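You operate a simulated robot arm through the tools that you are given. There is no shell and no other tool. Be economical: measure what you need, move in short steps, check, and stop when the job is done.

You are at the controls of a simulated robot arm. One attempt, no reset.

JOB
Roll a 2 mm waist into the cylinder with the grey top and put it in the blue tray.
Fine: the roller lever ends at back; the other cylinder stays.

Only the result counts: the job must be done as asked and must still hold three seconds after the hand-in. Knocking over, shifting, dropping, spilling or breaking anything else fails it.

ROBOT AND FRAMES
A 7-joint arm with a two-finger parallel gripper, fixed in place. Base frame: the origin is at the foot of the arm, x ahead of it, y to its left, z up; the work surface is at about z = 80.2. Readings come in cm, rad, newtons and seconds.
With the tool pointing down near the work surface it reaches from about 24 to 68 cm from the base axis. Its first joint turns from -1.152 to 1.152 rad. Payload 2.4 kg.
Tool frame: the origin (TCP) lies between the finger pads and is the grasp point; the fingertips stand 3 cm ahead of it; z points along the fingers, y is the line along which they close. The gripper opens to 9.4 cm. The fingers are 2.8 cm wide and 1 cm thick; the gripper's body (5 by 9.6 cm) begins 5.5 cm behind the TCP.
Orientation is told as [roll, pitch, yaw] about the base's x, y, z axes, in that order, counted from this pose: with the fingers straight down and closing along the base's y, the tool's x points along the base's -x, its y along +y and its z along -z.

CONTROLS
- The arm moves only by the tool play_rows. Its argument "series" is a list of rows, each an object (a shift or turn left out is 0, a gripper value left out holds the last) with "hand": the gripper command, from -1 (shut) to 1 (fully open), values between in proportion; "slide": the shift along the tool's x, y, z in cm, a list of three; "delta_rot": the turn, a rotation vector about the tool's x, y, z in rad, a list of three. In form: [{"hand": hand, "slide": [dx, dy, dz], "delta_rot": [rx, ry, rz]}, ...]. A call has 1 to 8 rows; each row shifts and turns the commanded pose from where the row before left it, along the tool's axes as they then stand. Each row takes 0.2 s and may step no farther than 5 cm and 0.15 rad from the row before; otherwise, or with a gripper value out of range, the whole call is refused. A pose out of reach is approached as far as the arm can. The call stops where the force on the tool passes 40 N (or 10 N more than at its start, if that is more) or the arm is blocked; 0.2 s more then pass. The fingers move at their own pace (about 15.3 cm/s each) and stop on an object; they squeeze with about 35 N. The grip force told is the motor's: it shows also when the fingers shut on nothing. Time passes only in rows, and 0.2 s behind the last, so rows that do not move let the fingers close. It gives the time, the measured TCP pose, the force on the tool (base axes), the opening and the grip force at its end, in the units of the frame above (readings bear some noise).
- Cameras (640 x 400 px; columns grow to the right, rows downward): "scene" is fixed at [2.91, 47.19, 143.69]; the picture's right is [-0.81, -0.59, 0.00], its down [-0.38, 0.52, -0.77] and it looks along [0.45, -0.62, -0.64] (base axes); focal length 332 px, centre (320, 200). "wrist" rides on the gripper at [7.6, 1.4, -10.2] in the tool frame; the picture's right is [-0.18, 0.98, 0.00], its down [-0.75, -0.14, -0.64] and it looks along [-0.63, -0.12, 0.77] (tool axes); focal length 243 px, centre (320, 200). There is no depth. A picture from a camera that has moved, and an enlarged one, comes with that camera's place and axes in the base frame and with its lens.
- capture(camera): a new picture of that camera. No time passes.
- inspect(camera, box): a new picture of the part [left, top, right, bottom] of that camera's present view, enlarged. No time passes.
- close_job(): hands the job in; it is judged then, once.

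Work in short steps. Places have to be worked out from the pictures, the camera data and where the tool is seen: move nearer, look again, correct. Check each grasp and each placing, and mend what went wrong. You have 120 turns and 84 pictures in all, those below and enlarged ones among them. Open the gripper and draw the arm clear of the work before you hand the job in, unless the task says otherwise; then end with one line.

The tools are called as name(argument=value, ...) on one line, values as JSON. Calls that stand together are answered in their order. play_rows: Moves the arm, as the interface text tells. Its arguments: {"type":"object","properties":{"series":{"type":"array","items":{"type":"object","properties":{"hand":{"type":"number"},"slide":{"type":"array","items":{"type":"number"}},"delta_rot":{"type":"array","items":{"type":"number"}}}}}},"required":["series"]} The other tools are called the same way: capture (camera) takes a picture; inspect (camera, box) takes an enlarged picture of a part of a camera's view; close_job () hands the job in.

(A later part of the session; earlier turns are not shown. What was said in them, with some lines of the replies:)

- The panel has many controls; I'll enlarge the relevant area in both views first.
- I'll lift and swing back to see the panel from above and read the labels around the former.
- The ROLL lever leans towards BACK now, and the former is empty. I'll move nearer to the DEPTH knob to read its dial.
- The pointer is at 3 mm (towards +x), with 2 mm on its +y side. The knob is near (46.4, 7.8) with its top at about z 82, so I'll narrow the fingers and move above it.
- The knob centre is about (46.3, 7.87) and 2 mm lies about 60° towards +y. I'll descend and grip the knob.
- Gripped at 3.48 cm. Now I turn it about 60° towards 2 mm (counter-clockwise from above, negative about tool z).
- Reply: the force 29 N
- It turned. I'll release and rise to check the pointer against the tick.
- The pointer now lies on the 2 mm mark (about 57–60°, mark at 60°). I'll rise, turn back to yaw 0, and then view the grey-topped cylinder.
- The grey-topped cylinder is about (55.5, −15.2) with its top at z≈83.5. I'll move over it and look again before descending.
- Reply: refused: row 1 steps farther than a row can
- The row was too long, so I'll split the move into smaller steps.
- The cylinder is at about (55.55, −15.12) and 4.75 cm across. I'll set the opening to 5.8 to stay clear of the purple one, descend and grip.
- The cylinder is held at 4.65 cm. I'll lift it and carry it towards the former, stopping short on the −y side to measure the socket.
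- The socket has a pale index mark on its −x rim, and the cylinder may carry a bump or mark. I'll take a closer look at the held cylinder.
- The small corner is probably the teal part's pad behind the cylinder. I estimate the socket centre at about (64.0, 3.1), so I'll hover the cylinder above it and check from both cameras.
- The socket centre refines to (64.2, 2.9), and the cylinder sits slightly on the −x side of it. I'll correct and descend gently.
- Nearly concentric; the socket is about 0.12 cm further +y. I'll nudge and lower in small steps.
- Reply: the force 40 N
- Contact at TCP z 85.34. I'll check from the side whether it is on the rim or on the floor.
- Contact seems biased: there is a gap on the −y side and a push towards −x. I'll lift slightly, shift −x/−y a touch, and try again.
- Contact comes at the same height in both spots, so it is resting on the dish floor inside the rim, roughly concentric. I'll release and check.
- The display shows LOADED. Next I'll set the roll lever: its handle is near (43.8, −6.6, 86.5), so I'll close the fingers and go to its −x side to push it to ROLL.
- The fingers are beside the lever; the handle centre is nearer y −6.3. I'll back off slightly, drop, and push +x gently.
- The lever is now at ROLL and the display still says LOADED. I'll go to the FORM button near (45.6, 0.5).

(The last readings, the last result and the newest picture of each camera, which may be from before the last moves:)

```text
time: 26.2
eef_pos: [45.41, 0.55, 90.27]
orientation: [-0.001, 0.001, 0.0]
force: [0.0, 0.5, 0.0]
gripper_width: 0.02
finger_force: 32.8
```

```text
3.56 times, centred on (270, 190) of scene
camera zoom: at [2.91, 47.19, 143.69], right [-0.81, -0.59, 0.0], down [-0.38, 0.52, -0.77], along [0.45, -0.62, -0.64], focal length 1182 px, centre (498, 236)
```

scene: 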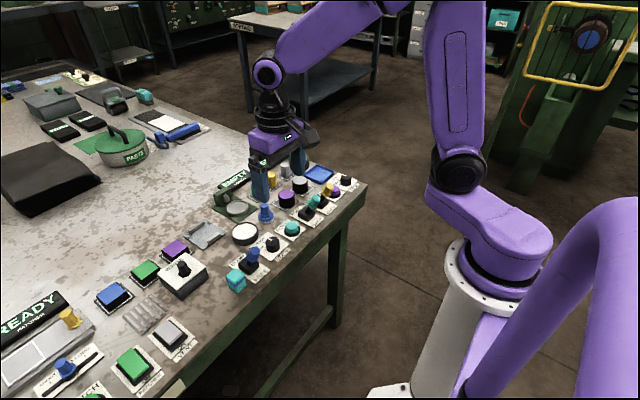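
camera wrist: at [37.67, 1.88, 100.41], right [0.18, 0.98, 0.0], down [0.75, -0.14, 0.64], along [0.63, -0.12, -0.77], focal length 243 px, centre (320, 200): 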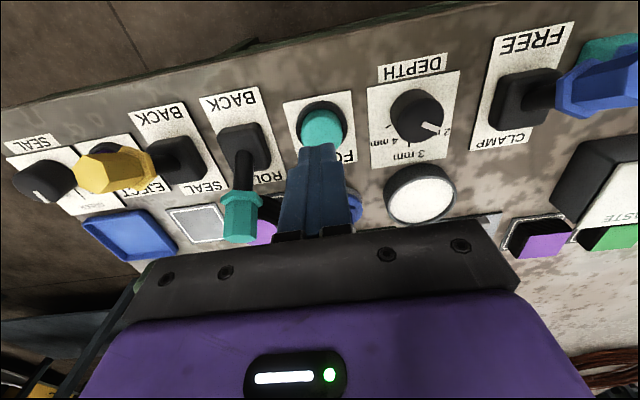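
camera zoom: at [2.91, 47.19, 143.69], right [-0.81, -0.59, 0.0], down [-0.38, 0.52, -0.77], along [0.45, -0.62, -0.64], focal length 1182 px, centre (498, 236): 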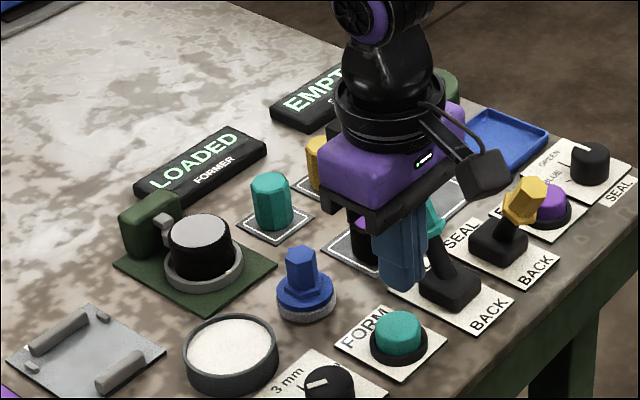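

The FORM button is at (45.4, 0.7), right under the fingers. I'll press it.

play_rows(series=[{"slide": [0, 0.15, 3]}, {"slide": [0, 0, 1.5]}, {"slide": [0, 0, 0.5]}, {"slide": [0, 0, 0.4]}, {"slide": [0, 0, 0.4]}, {"slide": [0, 0, 0.3]}])

inspect(camera="scene", box=[180, 140, 360, 240])

```text
time: 27.4
eef_pos: [45.51, 0.81, 84.99]
orientation: [0.001, -0.004, 0.0]
force: [-8.4, 0.4, 34.1]
gripper_width: 0.0
finger_force: 33.3
stopped in row 5: the force on the tool passed its limit (the readings are from after the stop); the commanded pose is now the measured one
```

```text
3.56 times, centred on (270, 190) of scene
camera zoom: at [2.77, 47.18, 143.69], right [-0.81, -0.59, 0.0], down [-0.38, 0.52, -0.77], along [0.45, -0.62, -0.64], focal length 1182 px, centre (498, 236)
```

zoom: 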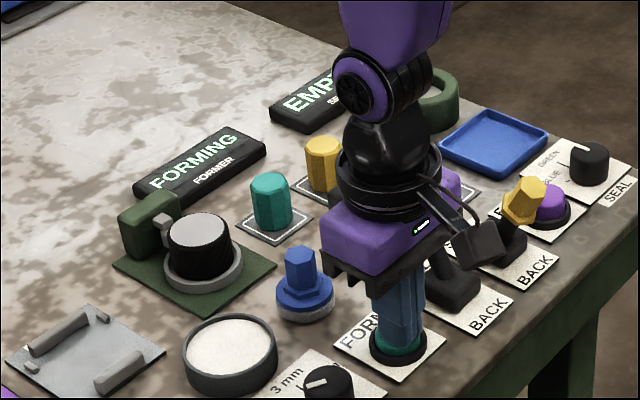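

The display now shows FORMING. I'll lift off the button and wait.

play_rows(series=[{"slide": [0, 0, -2]}, {"slide": [0, 0, -4]}, {}, {}, {}, {}])

inspect(camera="scene", box=[180, 140, 360, 240])

```text
time: 28.8
eef_pos: [45.48, 0.99, 90.48]
orientation: [0.002, 0.0, 0.002]
force: [0.4, 0.2, 0.7]
gripper_width: 0.0
finger_force: 33.3
```

```text
3.56 times, centred on (270, 190) of scene
camera zoom: at [2.91, 47.19, 143.69], right [-0.81, -0.59, 0.0], down [-0.38, 0.52, -0.77], along [0.45, -0.62, -0.64], focal length 1182 px, centre (498, 236)
```

zoom: 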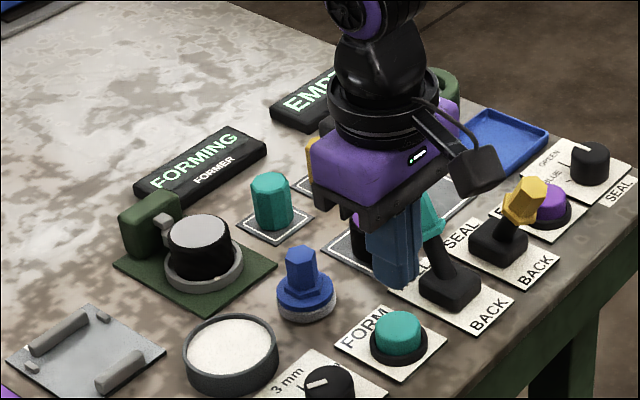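

It is still forming, so I'll wait while moving above the +x side of the roll lever.

play_rows(series=[{"slide": [0, 0, -4]}, {"slide": [-3.8, -2.4, -1]}, {"slide": [-3.8, -2.4, 0]}, {"slide": [0, -2.4, 0]}, {}, {}, {}, {}])

inspect(camera="scene", box=[180, 140, 360, 240])

capture(camera="wrist")

```text
time: 30.6
eef_pos: [53.1, -6.46, 95.36]
orientation: [0.0, -0.002, 0.001]
force: [-0.1, 0.3, 0.5]
gripper_width: 0.0
finger_force: 32.6
```

```text
3.56 times, centred on (270, 190) of scene
camera zoom: at [2.91, 47.19, 143.69], right [-0.81, -0.59, 0.0], down [-0.38, 0.52, -0.77], along [0.45, -0.62, -0.64], focal length 1182 px, centre (498, 236)
```

zoom: 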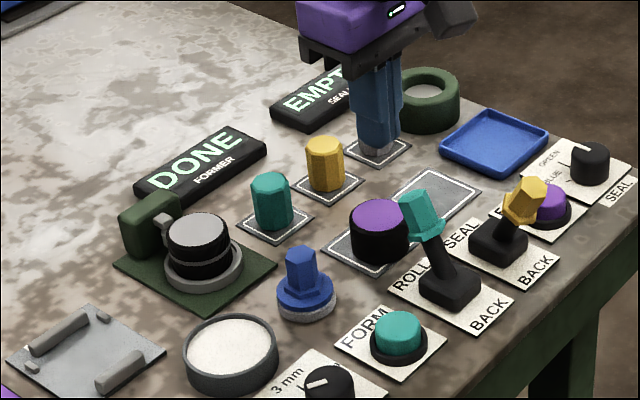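

```text
31 pictures are left
camera wrist: at [45.38, -5.11, 105.51], right [0.18, 0.98, 0.0], down [0.75, -0.14, 0.64], along [0.63, -0.12, -0.77], focal length 243 px, centre (320, 200)
```

wrist: 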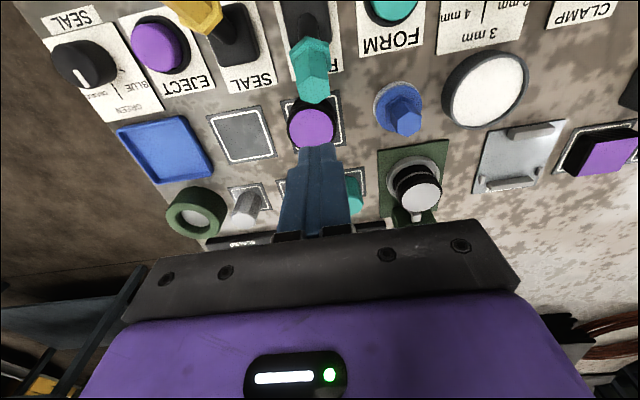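

DONE, and the waist is visible. Now I'll lower on the +x side of the lever and push it back towards −x.

play_rows(series=[{"slide": [0, -0.1, 3.5]}, {"slide": [0, 0, 3.4]}, {"slide": [1.2, 0, 0]}, {"slide": [1.2, 0, 0]}, {"slide": [1.2, 0, 0]}, {"slide": [1.2, 0, 0]}, {"slide": [1.2, 0, 0]}, {"slide": [0.6, 0, 0]}])

inspect(camera="scene", box=[180, 140, 360, 240])

```text
time: 31.7
eef_pos: [51.34, -6.53, 89.22]
orientation: [-0.005, -0.024, 0.002]
force: [1.4, 0.4, 2.1]
gripper_width: 0.0
finger_force: 32.8
stopped in row 5: the force on the tool passed its limit (the readings are from after the stop); the commanded pose is now the measured one
```

```text
3.56 times, centred on (270, 190) of scene
camera zoom: at [2.91, 47.19, 143.69], right [-0.81, -0.59, 0.0], down [-0.38, 0.52, -0.77], along [0.45, -0.62, -0.64], focal length 1182 px, centre (498, 236)
```

zoom: 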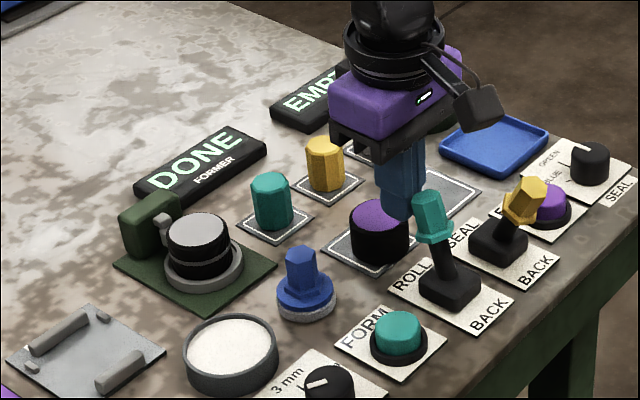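

The lever moved partway and an impact stopped the call. I'll continue pushing in smaller steps.

play_rows(series=[{"slide": [0.5, 0, 0]}, {"slide": [0.5, 0, 0]}, {"slide": [0.5, 0, 0]}, {"slide": [0.5, 0, 0]}, {"slide": [0.5, 0, 0]}, {"slide": [0.5, 0, 0]}, {"slide": [0.5, 0, 0]}, {"slide": [0.5, 0, 0]}])

inspect(camera="scene", box=[180, 140, 360, 240])

```text
time: 32.4
eef_pos: [50.55, -6.5, 89.42]
orientation: [-0.006, -0.039, 0.003]
force: [2.0, 0.7, 3.4]
gripper_width: 0.02
finger_force: 32.9
stopped in row 3: the force on the tool passed its limit (the readings are from after the stop); the commanded pose is now the measured one
```

```text
3.56 times, centred on (270, 190) of scene
camera zoom: at [2.91, 47.19, 143.69], right [-0.81, -0.59, 0.0], down [-0.38, 0.52, -0.77], along [0.45, -0.62, -0.64], focal length 1182 px, centre (498, 236)
```

zoom: 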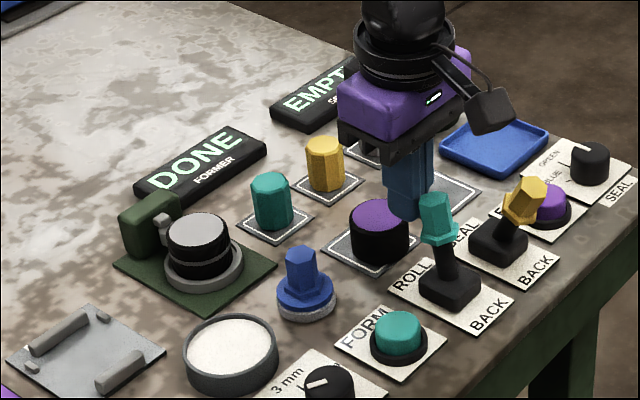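

The lever is moving with resistance. I'll straighten the tool and keep going in small steps.

play_rows(series=[{"slide": [-0.4, 0, 0.3], "delta_rot": [0, 0.038, 0]}, {"slide": [0.5, 0, 0]}, {"slide": [0.4, 0, 0]}, {"slide": [0.4, 0, 0]}, {"slide": [0.4, 0, 0]}, {"slide": [0.4, 0, 0]}, {"slide": [0.4, 0, 0]}, {"slide": [0.4, 0, 0]}])

inspect(camera="scene", box=[260, 140, 360, 220])

```text
time: 33.2
eef_pos: [50.56, -6.59, 89.54]
orientation: [-0.007, -0.016, 0.003]
force: [1.4, 1.5, 3.4]
gripper_width: 0.02
finger_force: 32.6
stopped in row 4: the force on the tool passed its limit (the readings are from after the stop); the commanded pose is now the measured one
```

```text
5.00 times, centred on (310, 180) of scene
camera zoom: at [2.91, 47.19, 143.69], right [-0.81, -0.59, 0.0], down [-0.38, 0.52, -0.77], along [0.45, -0.62, -0.64], focal length 1662 px, centre (370, 300)
```

zoom: 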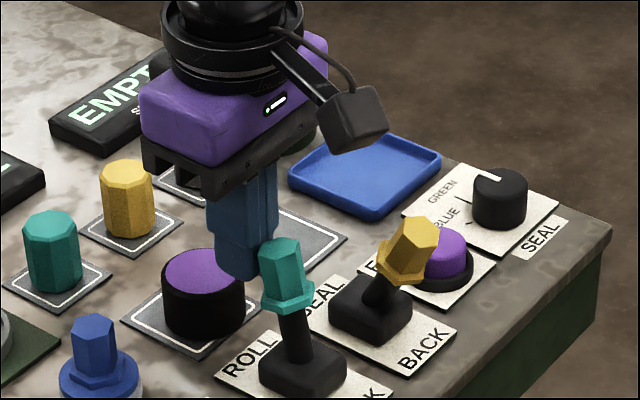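

Still about 10° on the ROLL side. I'll push more slowly in case the lever is damped.

play_rows(series=[{"slide": [0.15, 0, 0]}, {"slide": [0.15, 0, 0]}, {"slide": [0.15, 0, 0]}, {"slide": [0.15, 0, 0]}, {"slide": [0.15, 0, 0]}, {"slide": [0.15, 0, 0]}, {"slide": [0.15, 0, 0]}, {"slide": [0.15, 0, 0]}])

```text
time: 34.8
eef_pos: [49.8, -6.49, 89.66]
orientation: [-0.007, -0.025, 0.003]
force: [0.9, 0.4, 3.4]
gripper_width: 0.0
finger_force: 32.9
stopped in row 7: the force on the tool passed its limit (the readings are from after the stop); the commanded pose is now the measured one
```

The tool keeps being lifted, so the handle's rising top may be catching the finger's step. I'll back off, look, and retry with only the tips against the handle.

play_rows(series=[{"slide": [-0.8, 0, 0], "delta_rot": [0, 0.025, 0]}, {"slide": [-0.4, 0, -0.3]}, {}])

inspect(camera="scene", box=[280, 160, 340, 220])

inspect(camera="wrist", box=[240, 20, 400, 180])

```text
time: 35.5
eef_pos: [50.93, -6.57, 89.85]
orientation: [-0.007, 0.005, 0.003]
force: [-0.3, 0.1, -0.2]
gripper_width: 0.0
finger_force: 32.9
```

```text
6.67 times, centred on (310, 190) of scene
camera zoom: at [2.91, 47.19, 143.69], right [-0.81, -0.59, 0.0], down [-0.38, 0.52, -0.77], along [0.45, -0.62, -0.64], focal length 2216 px, centre (387, 267)
```

zoom: 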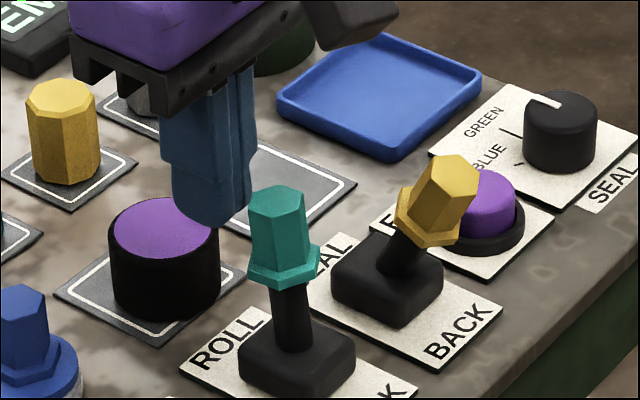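

```text
2.50 times, centred on (320, 100) of wrist
camera zoom: at [43.34, -5.17, 100.14], right [0.18, 0.98, -0.01], down [0.76, -0.13, 0.64], along [0.63, -0.12, -0.77], focal length 606 px, centre (320, 450)
```

zoom: 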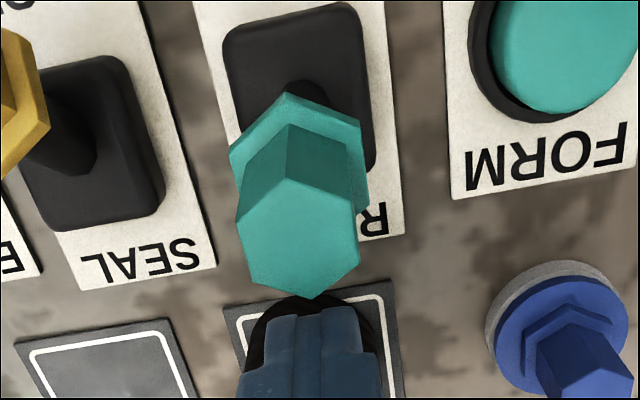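

The handle is tall (top near z 89.5) and stays where it's left. I'll push higher, with tips near z 88, for better leverage.

play_rows(series=[{"slide": [0, 0.1, -1.3]}, {"slide": [0.7, 0, 0]}, {"slide": [0.4, 0, 0]}, {"slide": [0.4, 0, 0]}, {"slide": [0.4, 0, 0]}, {"slide": [0.4, 0, 0]}, {"slide": [0.4, 0, 0]}, {"slide": [0.4, 0, 0]}])

```text
time: 37.4
eef_pos: [47.99, -6.49, 91.18]
orientation: [-0.006, 0.003, 0.002]
force: [-0.1, 0.4, -0.1]
gripper_width: 0.03
finger_force: 33.1
```

Much easier: no resistance this time. I'll continue slightly further and look.

play_rows(series=[{"slide": [0.5, 0, 0.2]}, {"slide": [0.5, 0, 0.2]}, {"slide": [0.5, 0, 0.2]}, {}])

inspect(camera="scene", box=[200, 150, 360, 240])

```text
time: 38.4
eef_pos: [46.4, -6.38, 90.68]
orientation: [-0.008, 0.001, 0.004]
force: [-0.1, -0.3, 0.6]
gripper_width: 0.03
finger_force: 33.5
```

```text
4.00 times, centred on (280, 195) of scene
camera zoom: at [2.91, 47.19, 143.69], right [-0.81, -0.59, 0.0], down [-0.38, 0.52, -0.77], along [0.45, -0.62, -0.64], focal length 1330 px, centre (480, 220)
```

zoom: 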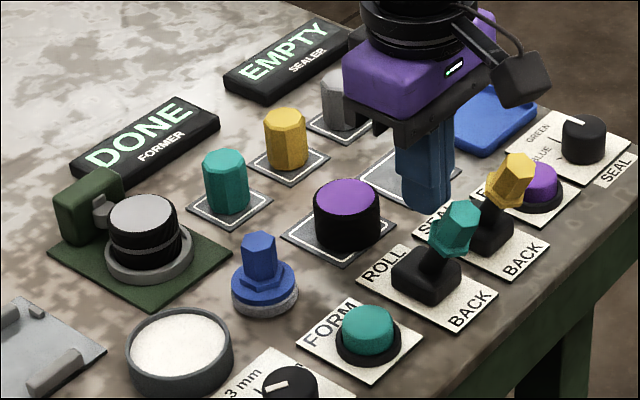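

The lever looks to be at BACK. I'll push slightly more to make sure it is on its stop.

play_rows(series=[{"slide": [0.4, 0, 0.4]}, {"slide": [0.4, 0, 0.2]}, {"slide": [0.3, 0, 0]}, {}])

inspect(camera="scene", box=[200, 150, 360, 240])

```text
time: 39.1
eef_pos: [46.49, -6.4, 90.36]
orientation: [-0.011, -0.028, 0.005]
force: [1.9, 1.0, 0.2]
gripper_width: 0.0
finger_force: 32.8
stopped in row 3: the force on the tool passed its limit (the readings are from after the stop); the commanded pose is now the measured one
```

```text
4.00 times, centred on (280, 195) of scene
camera zoom: at [2.91, 47.19, 143.69], right [-0.81, -0.59, 0.0], down [-0.38, 0.52, -0.77], along [0.45, -0.62, -0.64], focal length 1330 px, centre (480, 220)
```

zoom: 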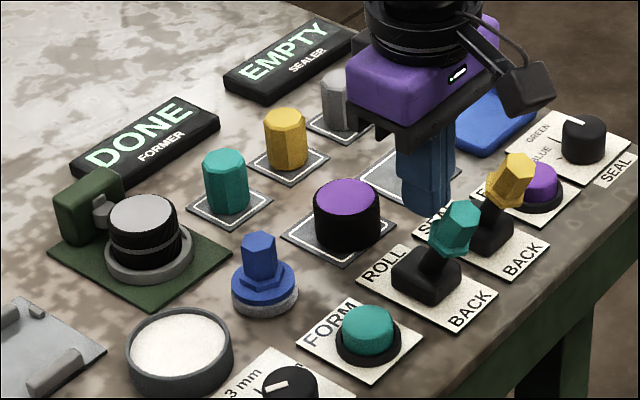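

The lever is on its back stop. Now I'll rise, straighten, open, and travel above the former to fetch the cylinder.

play_rows(series=[{"slide": [-0.5, 0, -3], "delta_rot": [0.011, 0.028, 0]}, {"slide": [0, 0, -3.5]}, {"hand": 0.3, "slide": [-4.2, 2.3, 0]}, {"slide": [-4.2, 2.3, 0]}, {"slide": [-4.2, 2.3, 0]}, {"slide": [-4.2, 2.3, 0]}, {}])

capture(camera="wrist")

```text
time: 40.7
eef_pos: [63.18, 2.6, 96.76]
orientation: [-0.024, 0.002, 0.005]
force: [0.3, 0.2, -0.1]
gripper_width: 6.13
finger_force: 0.1
```

```text
23 pictures are left
camera wrist: at [55.41, 4.21, 106.95], right [0.18, 0.98, -0.02], down [0.76, -0.12, 0.64], along [0.63, -0.13, -0.77], focal length 243 px, centre (320, 200)
```

wrist: 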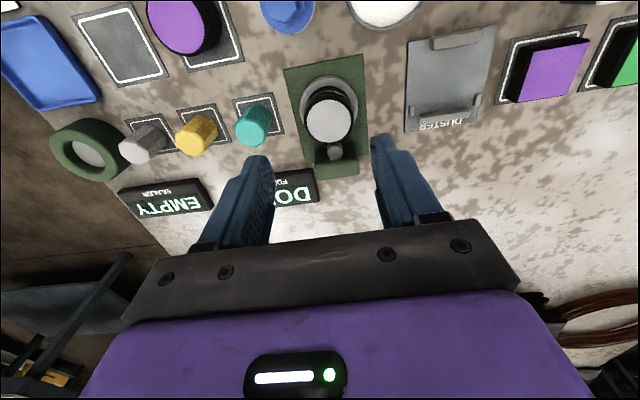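

The cylinder top is at about (64.2, 3.0). I'll fix the small roll, align, descend and grip.

play_rows(series=[{"slide": [-0.5, 0.2, 2], "delta_rot": [-0.024, 0, 0]}, {"slide": [-0.45, 0.15, 3]}, {"slide": [0, 0, 3]}, {}])

capture(camera="wrist")

```text
time: 41.7
eef_pos: [64.34, 3.23, 88.6]
orientation: [0.002, 0.002, 0.004]
force: [-0.3, 0.2, 0.5]
gripper_width: 6.12
finger_force: 0.1
```

```text
22 pictures are left
camera wrist: at [56.68, 4.57, 98.81], right [0.18, 0.98, 0.0], down [0.76, -0.14, 0.64], along [0.63, -0.11, -0.77], focal length 243 px, centre (320, 200)
```

wrist: 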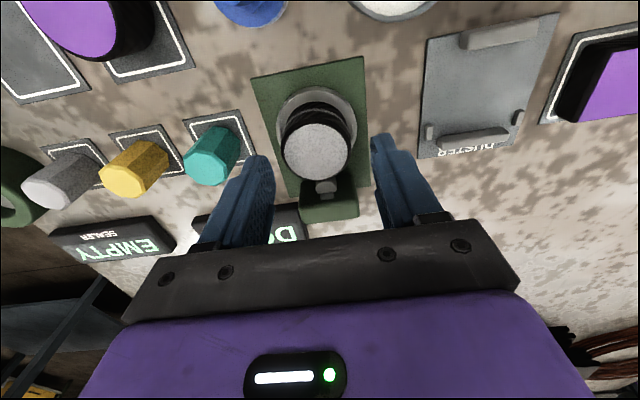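

The cylinder is at (64.35, 3.05). I'll shift −0.17 in y, go down 3.2 and close.

play_rows(series=[{"slide": [0.05, -0.17, 1.5]}, {"slide": [0, 0, 1.7]}, {}, {"hand": -1}, {}])

inspect(camera="scene", box=[190, 160, 286, 220])

```text
time: 42.9
eef_pos: [64.32, 3.16, 85.58]
orientation: [0.002, 0.002, 0.006]
force: [0.7, -0.4, -1.0]
gripper_width: 4.68
finger_force: 34.8
```

```text
6.67 times, centred on (238, 190) of scene
camera zoom: at [2.91, 47.18, 143.69], right [-0.81, -0.59, 0.0], down [-0.38, 0.52, -0.77], along [0.45, -0.62, -0.64], focal length 2216 px, centre (867, 267)
```

zoom: 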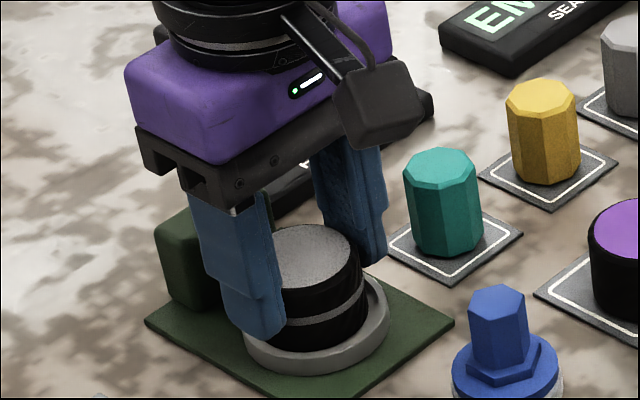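

Gripped at 4.68 cm with the waist visible. I'll lift straight up, then carry it high towards the blue tray near (55.3, −24.6).

play_rows(series=[{"slide": [0, 0, -1]}, {"slide": [0, 0, -3]}, {"slide": [0, 0, -4]}, {"slide": [0, 0, -2.5]}, {}])

play_rows(series=[{"slide": [1.3, -3.9, 0]}, {"slide": [1.3, -3.9, 0]}, {"slide": [1.3, -3.9, 0]}, {"slide": [1.3, -3.9, 0]}, {"slide": [1.3, -3.9, 0]}, {"slide": [1.3, -3.9, 0]}, {}])

capture(camera="wrist")

inspect(camera="scene", box=[180, 120, 360, 240])

```text
time: 44.1
eef_pos: [64.54, 3.13, 95.97]
orientation: [0.0, 0.003, 0.005]
force: [-0.3, 0.1, -1.1]
gripper_width: 4.64
finger_force: 35.6
```

```text
time: 45.7
eef_pos: [56.79, -20.66, 95.93]
orientation: [0.003, 0.003, 0.004]
force: [-0.2, -0.4, -0.8]
gripper_width: 4.67
finger_force: 34.9
```

```text
20 pictures are left
camera wrist: at [49.07, -19.28, 106.15], right [0.18, 0.98, 0.0], down [0.76, -0.14, 0.64], along [0.63, -0.11, -0.77], focal length 243 px, centre (320, 200)
```

wrist: 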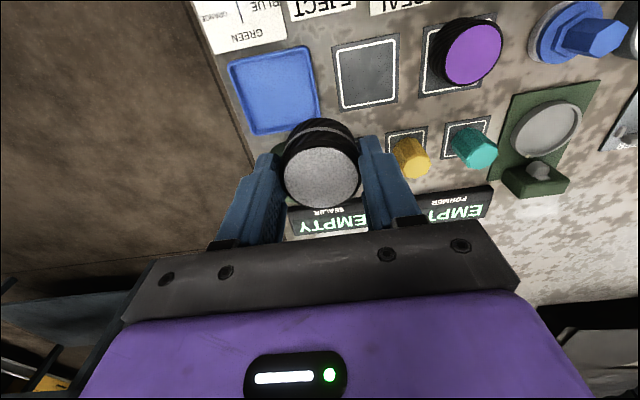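

```text
3.33 times, centred on (270, 180) of scene
camera zoom: at [2.91, 47.18, 143.69], right [-0.81, -0.59, 0.0], down [-0.38, 0.52, -0.77], along [0.45, -0.62, -0.64], focal length 1108 px, centre (487, 267)
```

zoom: 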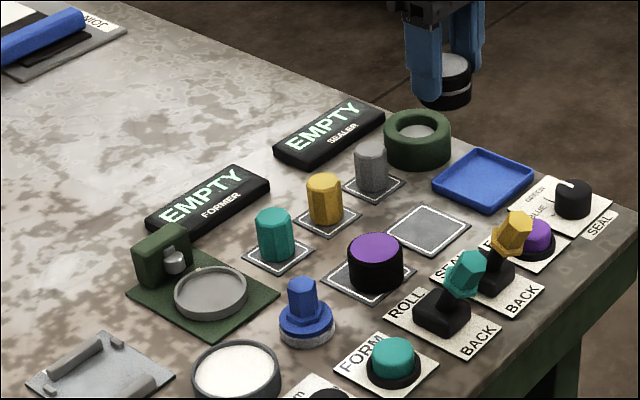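

Tray centre measured at (55.4, −24.6). I'll align over it and descend most of the way.

play_rows(series=[{"slide": [1.3, -3.9, 0]}, {"slide": [0.1, -0.05, 3]}, {"slide": [0, 0, 3]}, {"slide": [0, 0, 2.5]}, {}])

inspect(camera="scene", box=[280, 130, 360, 200])

capture(camera="wrist")

```text
time: 46.9
eef_pos: [55.42, -24.47, 87.69]
orientation: [0.003, 0.002, 0.005]
force: [-0.2, 0.4, -0.4]
gripper_width: 4.66
finger_force: 35.0
```

```text
5.71 times, centred on (320, 165) of scene
camera zoom: at [2.91, 47.19, 143.69], right [-0.81, -0.59, 0.0], down [-0.38, 0.52, -0.77], along [0.45, -0.62, -0.64], focal length 1900 px, centre (320, 400)
```

zoom: 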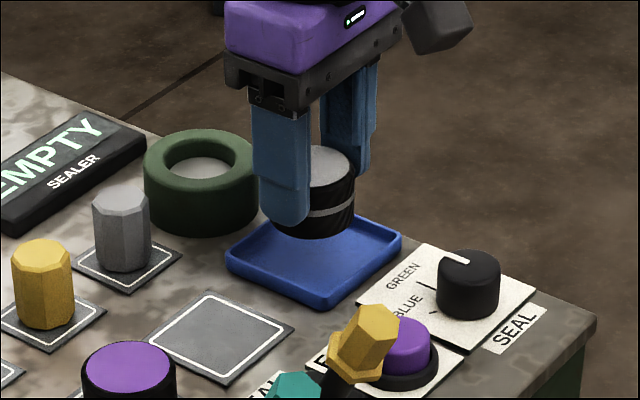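

```text
17 pictures are left
camera wrist: at [47.74, -23.03, 97.91], right [0.18, 0.98, 0.0], down [0.76, -0.14, 0.64], along [0.63, -0.11, -0.77], focal length 243 px, centre (320, 200)
```

wrist: 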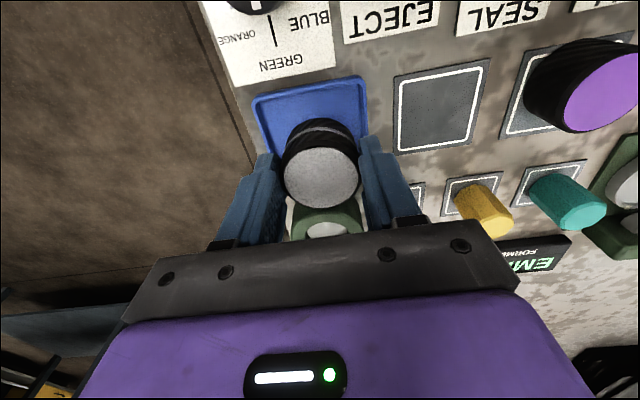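

The cylinder is centred over the tray. I'll lower gently until contact.

play_rows(series=[{"slide": [0, 0, 1.5]}, {"slide": [0, 0, 0.6]}, {"slide": [0, 0, 0.3]}, {"slide": [0, 0, 0.2]}, {}])

inspect(camera="scene", box=[280, 130, 360, 200])

```text
time: 48.1
eef_pos: [55.41, -24.26, 84.84]
orientation: [0.002, 0.002, 0.005]
force: [-2.2, 0.1, 4.9]
gripper_width: 4.69
finger_force: 35.1
```

```text
5.71 times, centred on (320, 165) of scene
camera zoom: at [2.89, 47.19, 143.69], right [-0.81, -0.59, 0.0], down [-0.38, 0.52, -0.77], along [0.45, -0.62, -0.64], focal length 1900 px, centre (320, 400)
```

zoom: 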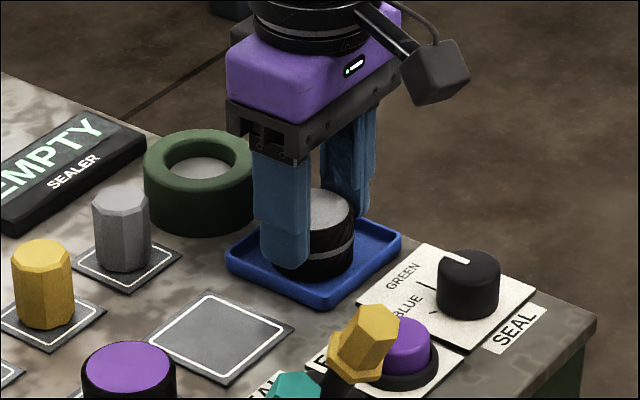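

It has light contact with the tray floor. I'll open slightly, rise straight up, and draw clear.

play_rows(series=[{"hand": 0.12}, {}, {"slide": [0, 0, -2]}, {"slide": [0, 0, -4]}, {"slide": [0, 0, -4]}, {"slide": [3, 3, -2]}, {"hand": 1, "slide": [3, 3, 0]}, {}])

inspect(camera="scene", box=[180, 120, 360, 240])

inspect(camera="scene", box=[280, 130, 360, 200])

```text
time: 49.9
eef_pos: [49.29, -18.35, 97.06]
orientation: [0.002, 0.004, 0.006]
force: [0.1, -0.1, 0.2]
gripper_width: 9.41
finger_force: 0.0
```

```text
3.33 times, centred on (270, 180) of scene
camera zoom: at [2.91, 47.19, 143.69], right [-0.81, -0.59, 0.0], down [-0.38, 0.52, -0.77], along [0.45, -0.62, -0.64], focal length 1108 px, centre (487, 267)
```

zoom: 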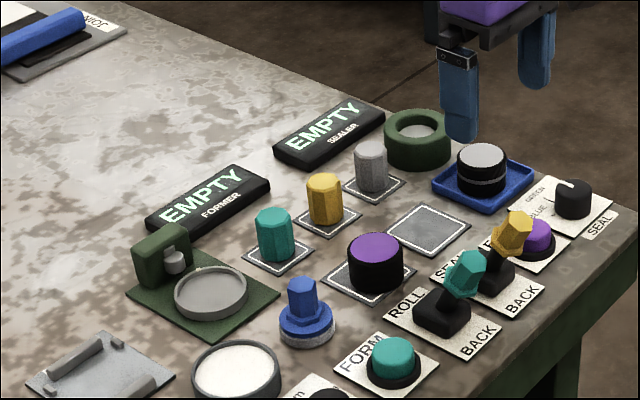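

```text
5.71 times, centred on (320, 165) of scene
camera zoom: at [2.91, 47.19, 143.69], right [-0.81, -0.59, 0.0], down [-0.38, 0.52, -0.77], along [0.45, -0.62, -0.64], focal length 1900 px, centre (320, 400)
```

zoom: 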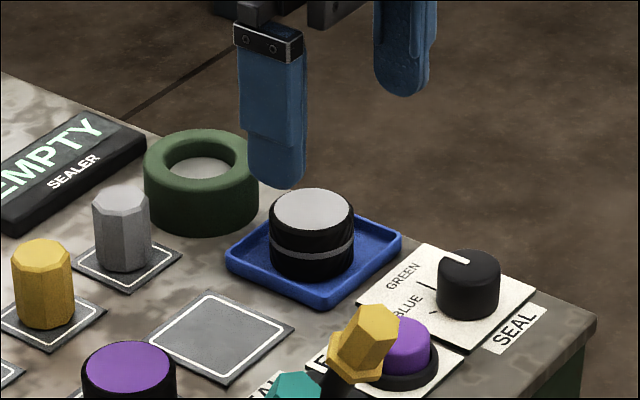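

The waisted cylinder stands in the blue tray, the lever is at BACK, and the purple-topped one hasn't moved. The arm is clear, so I'm handing in.

close_job()

```text
The job is handed in.
```

I rolled the waist into the grey-topped cylinder with the depth knob at 2 mm, and it now stands in the blue tray. The roller lever is at BACK, and the purple-topped cylinder stayed where it was.
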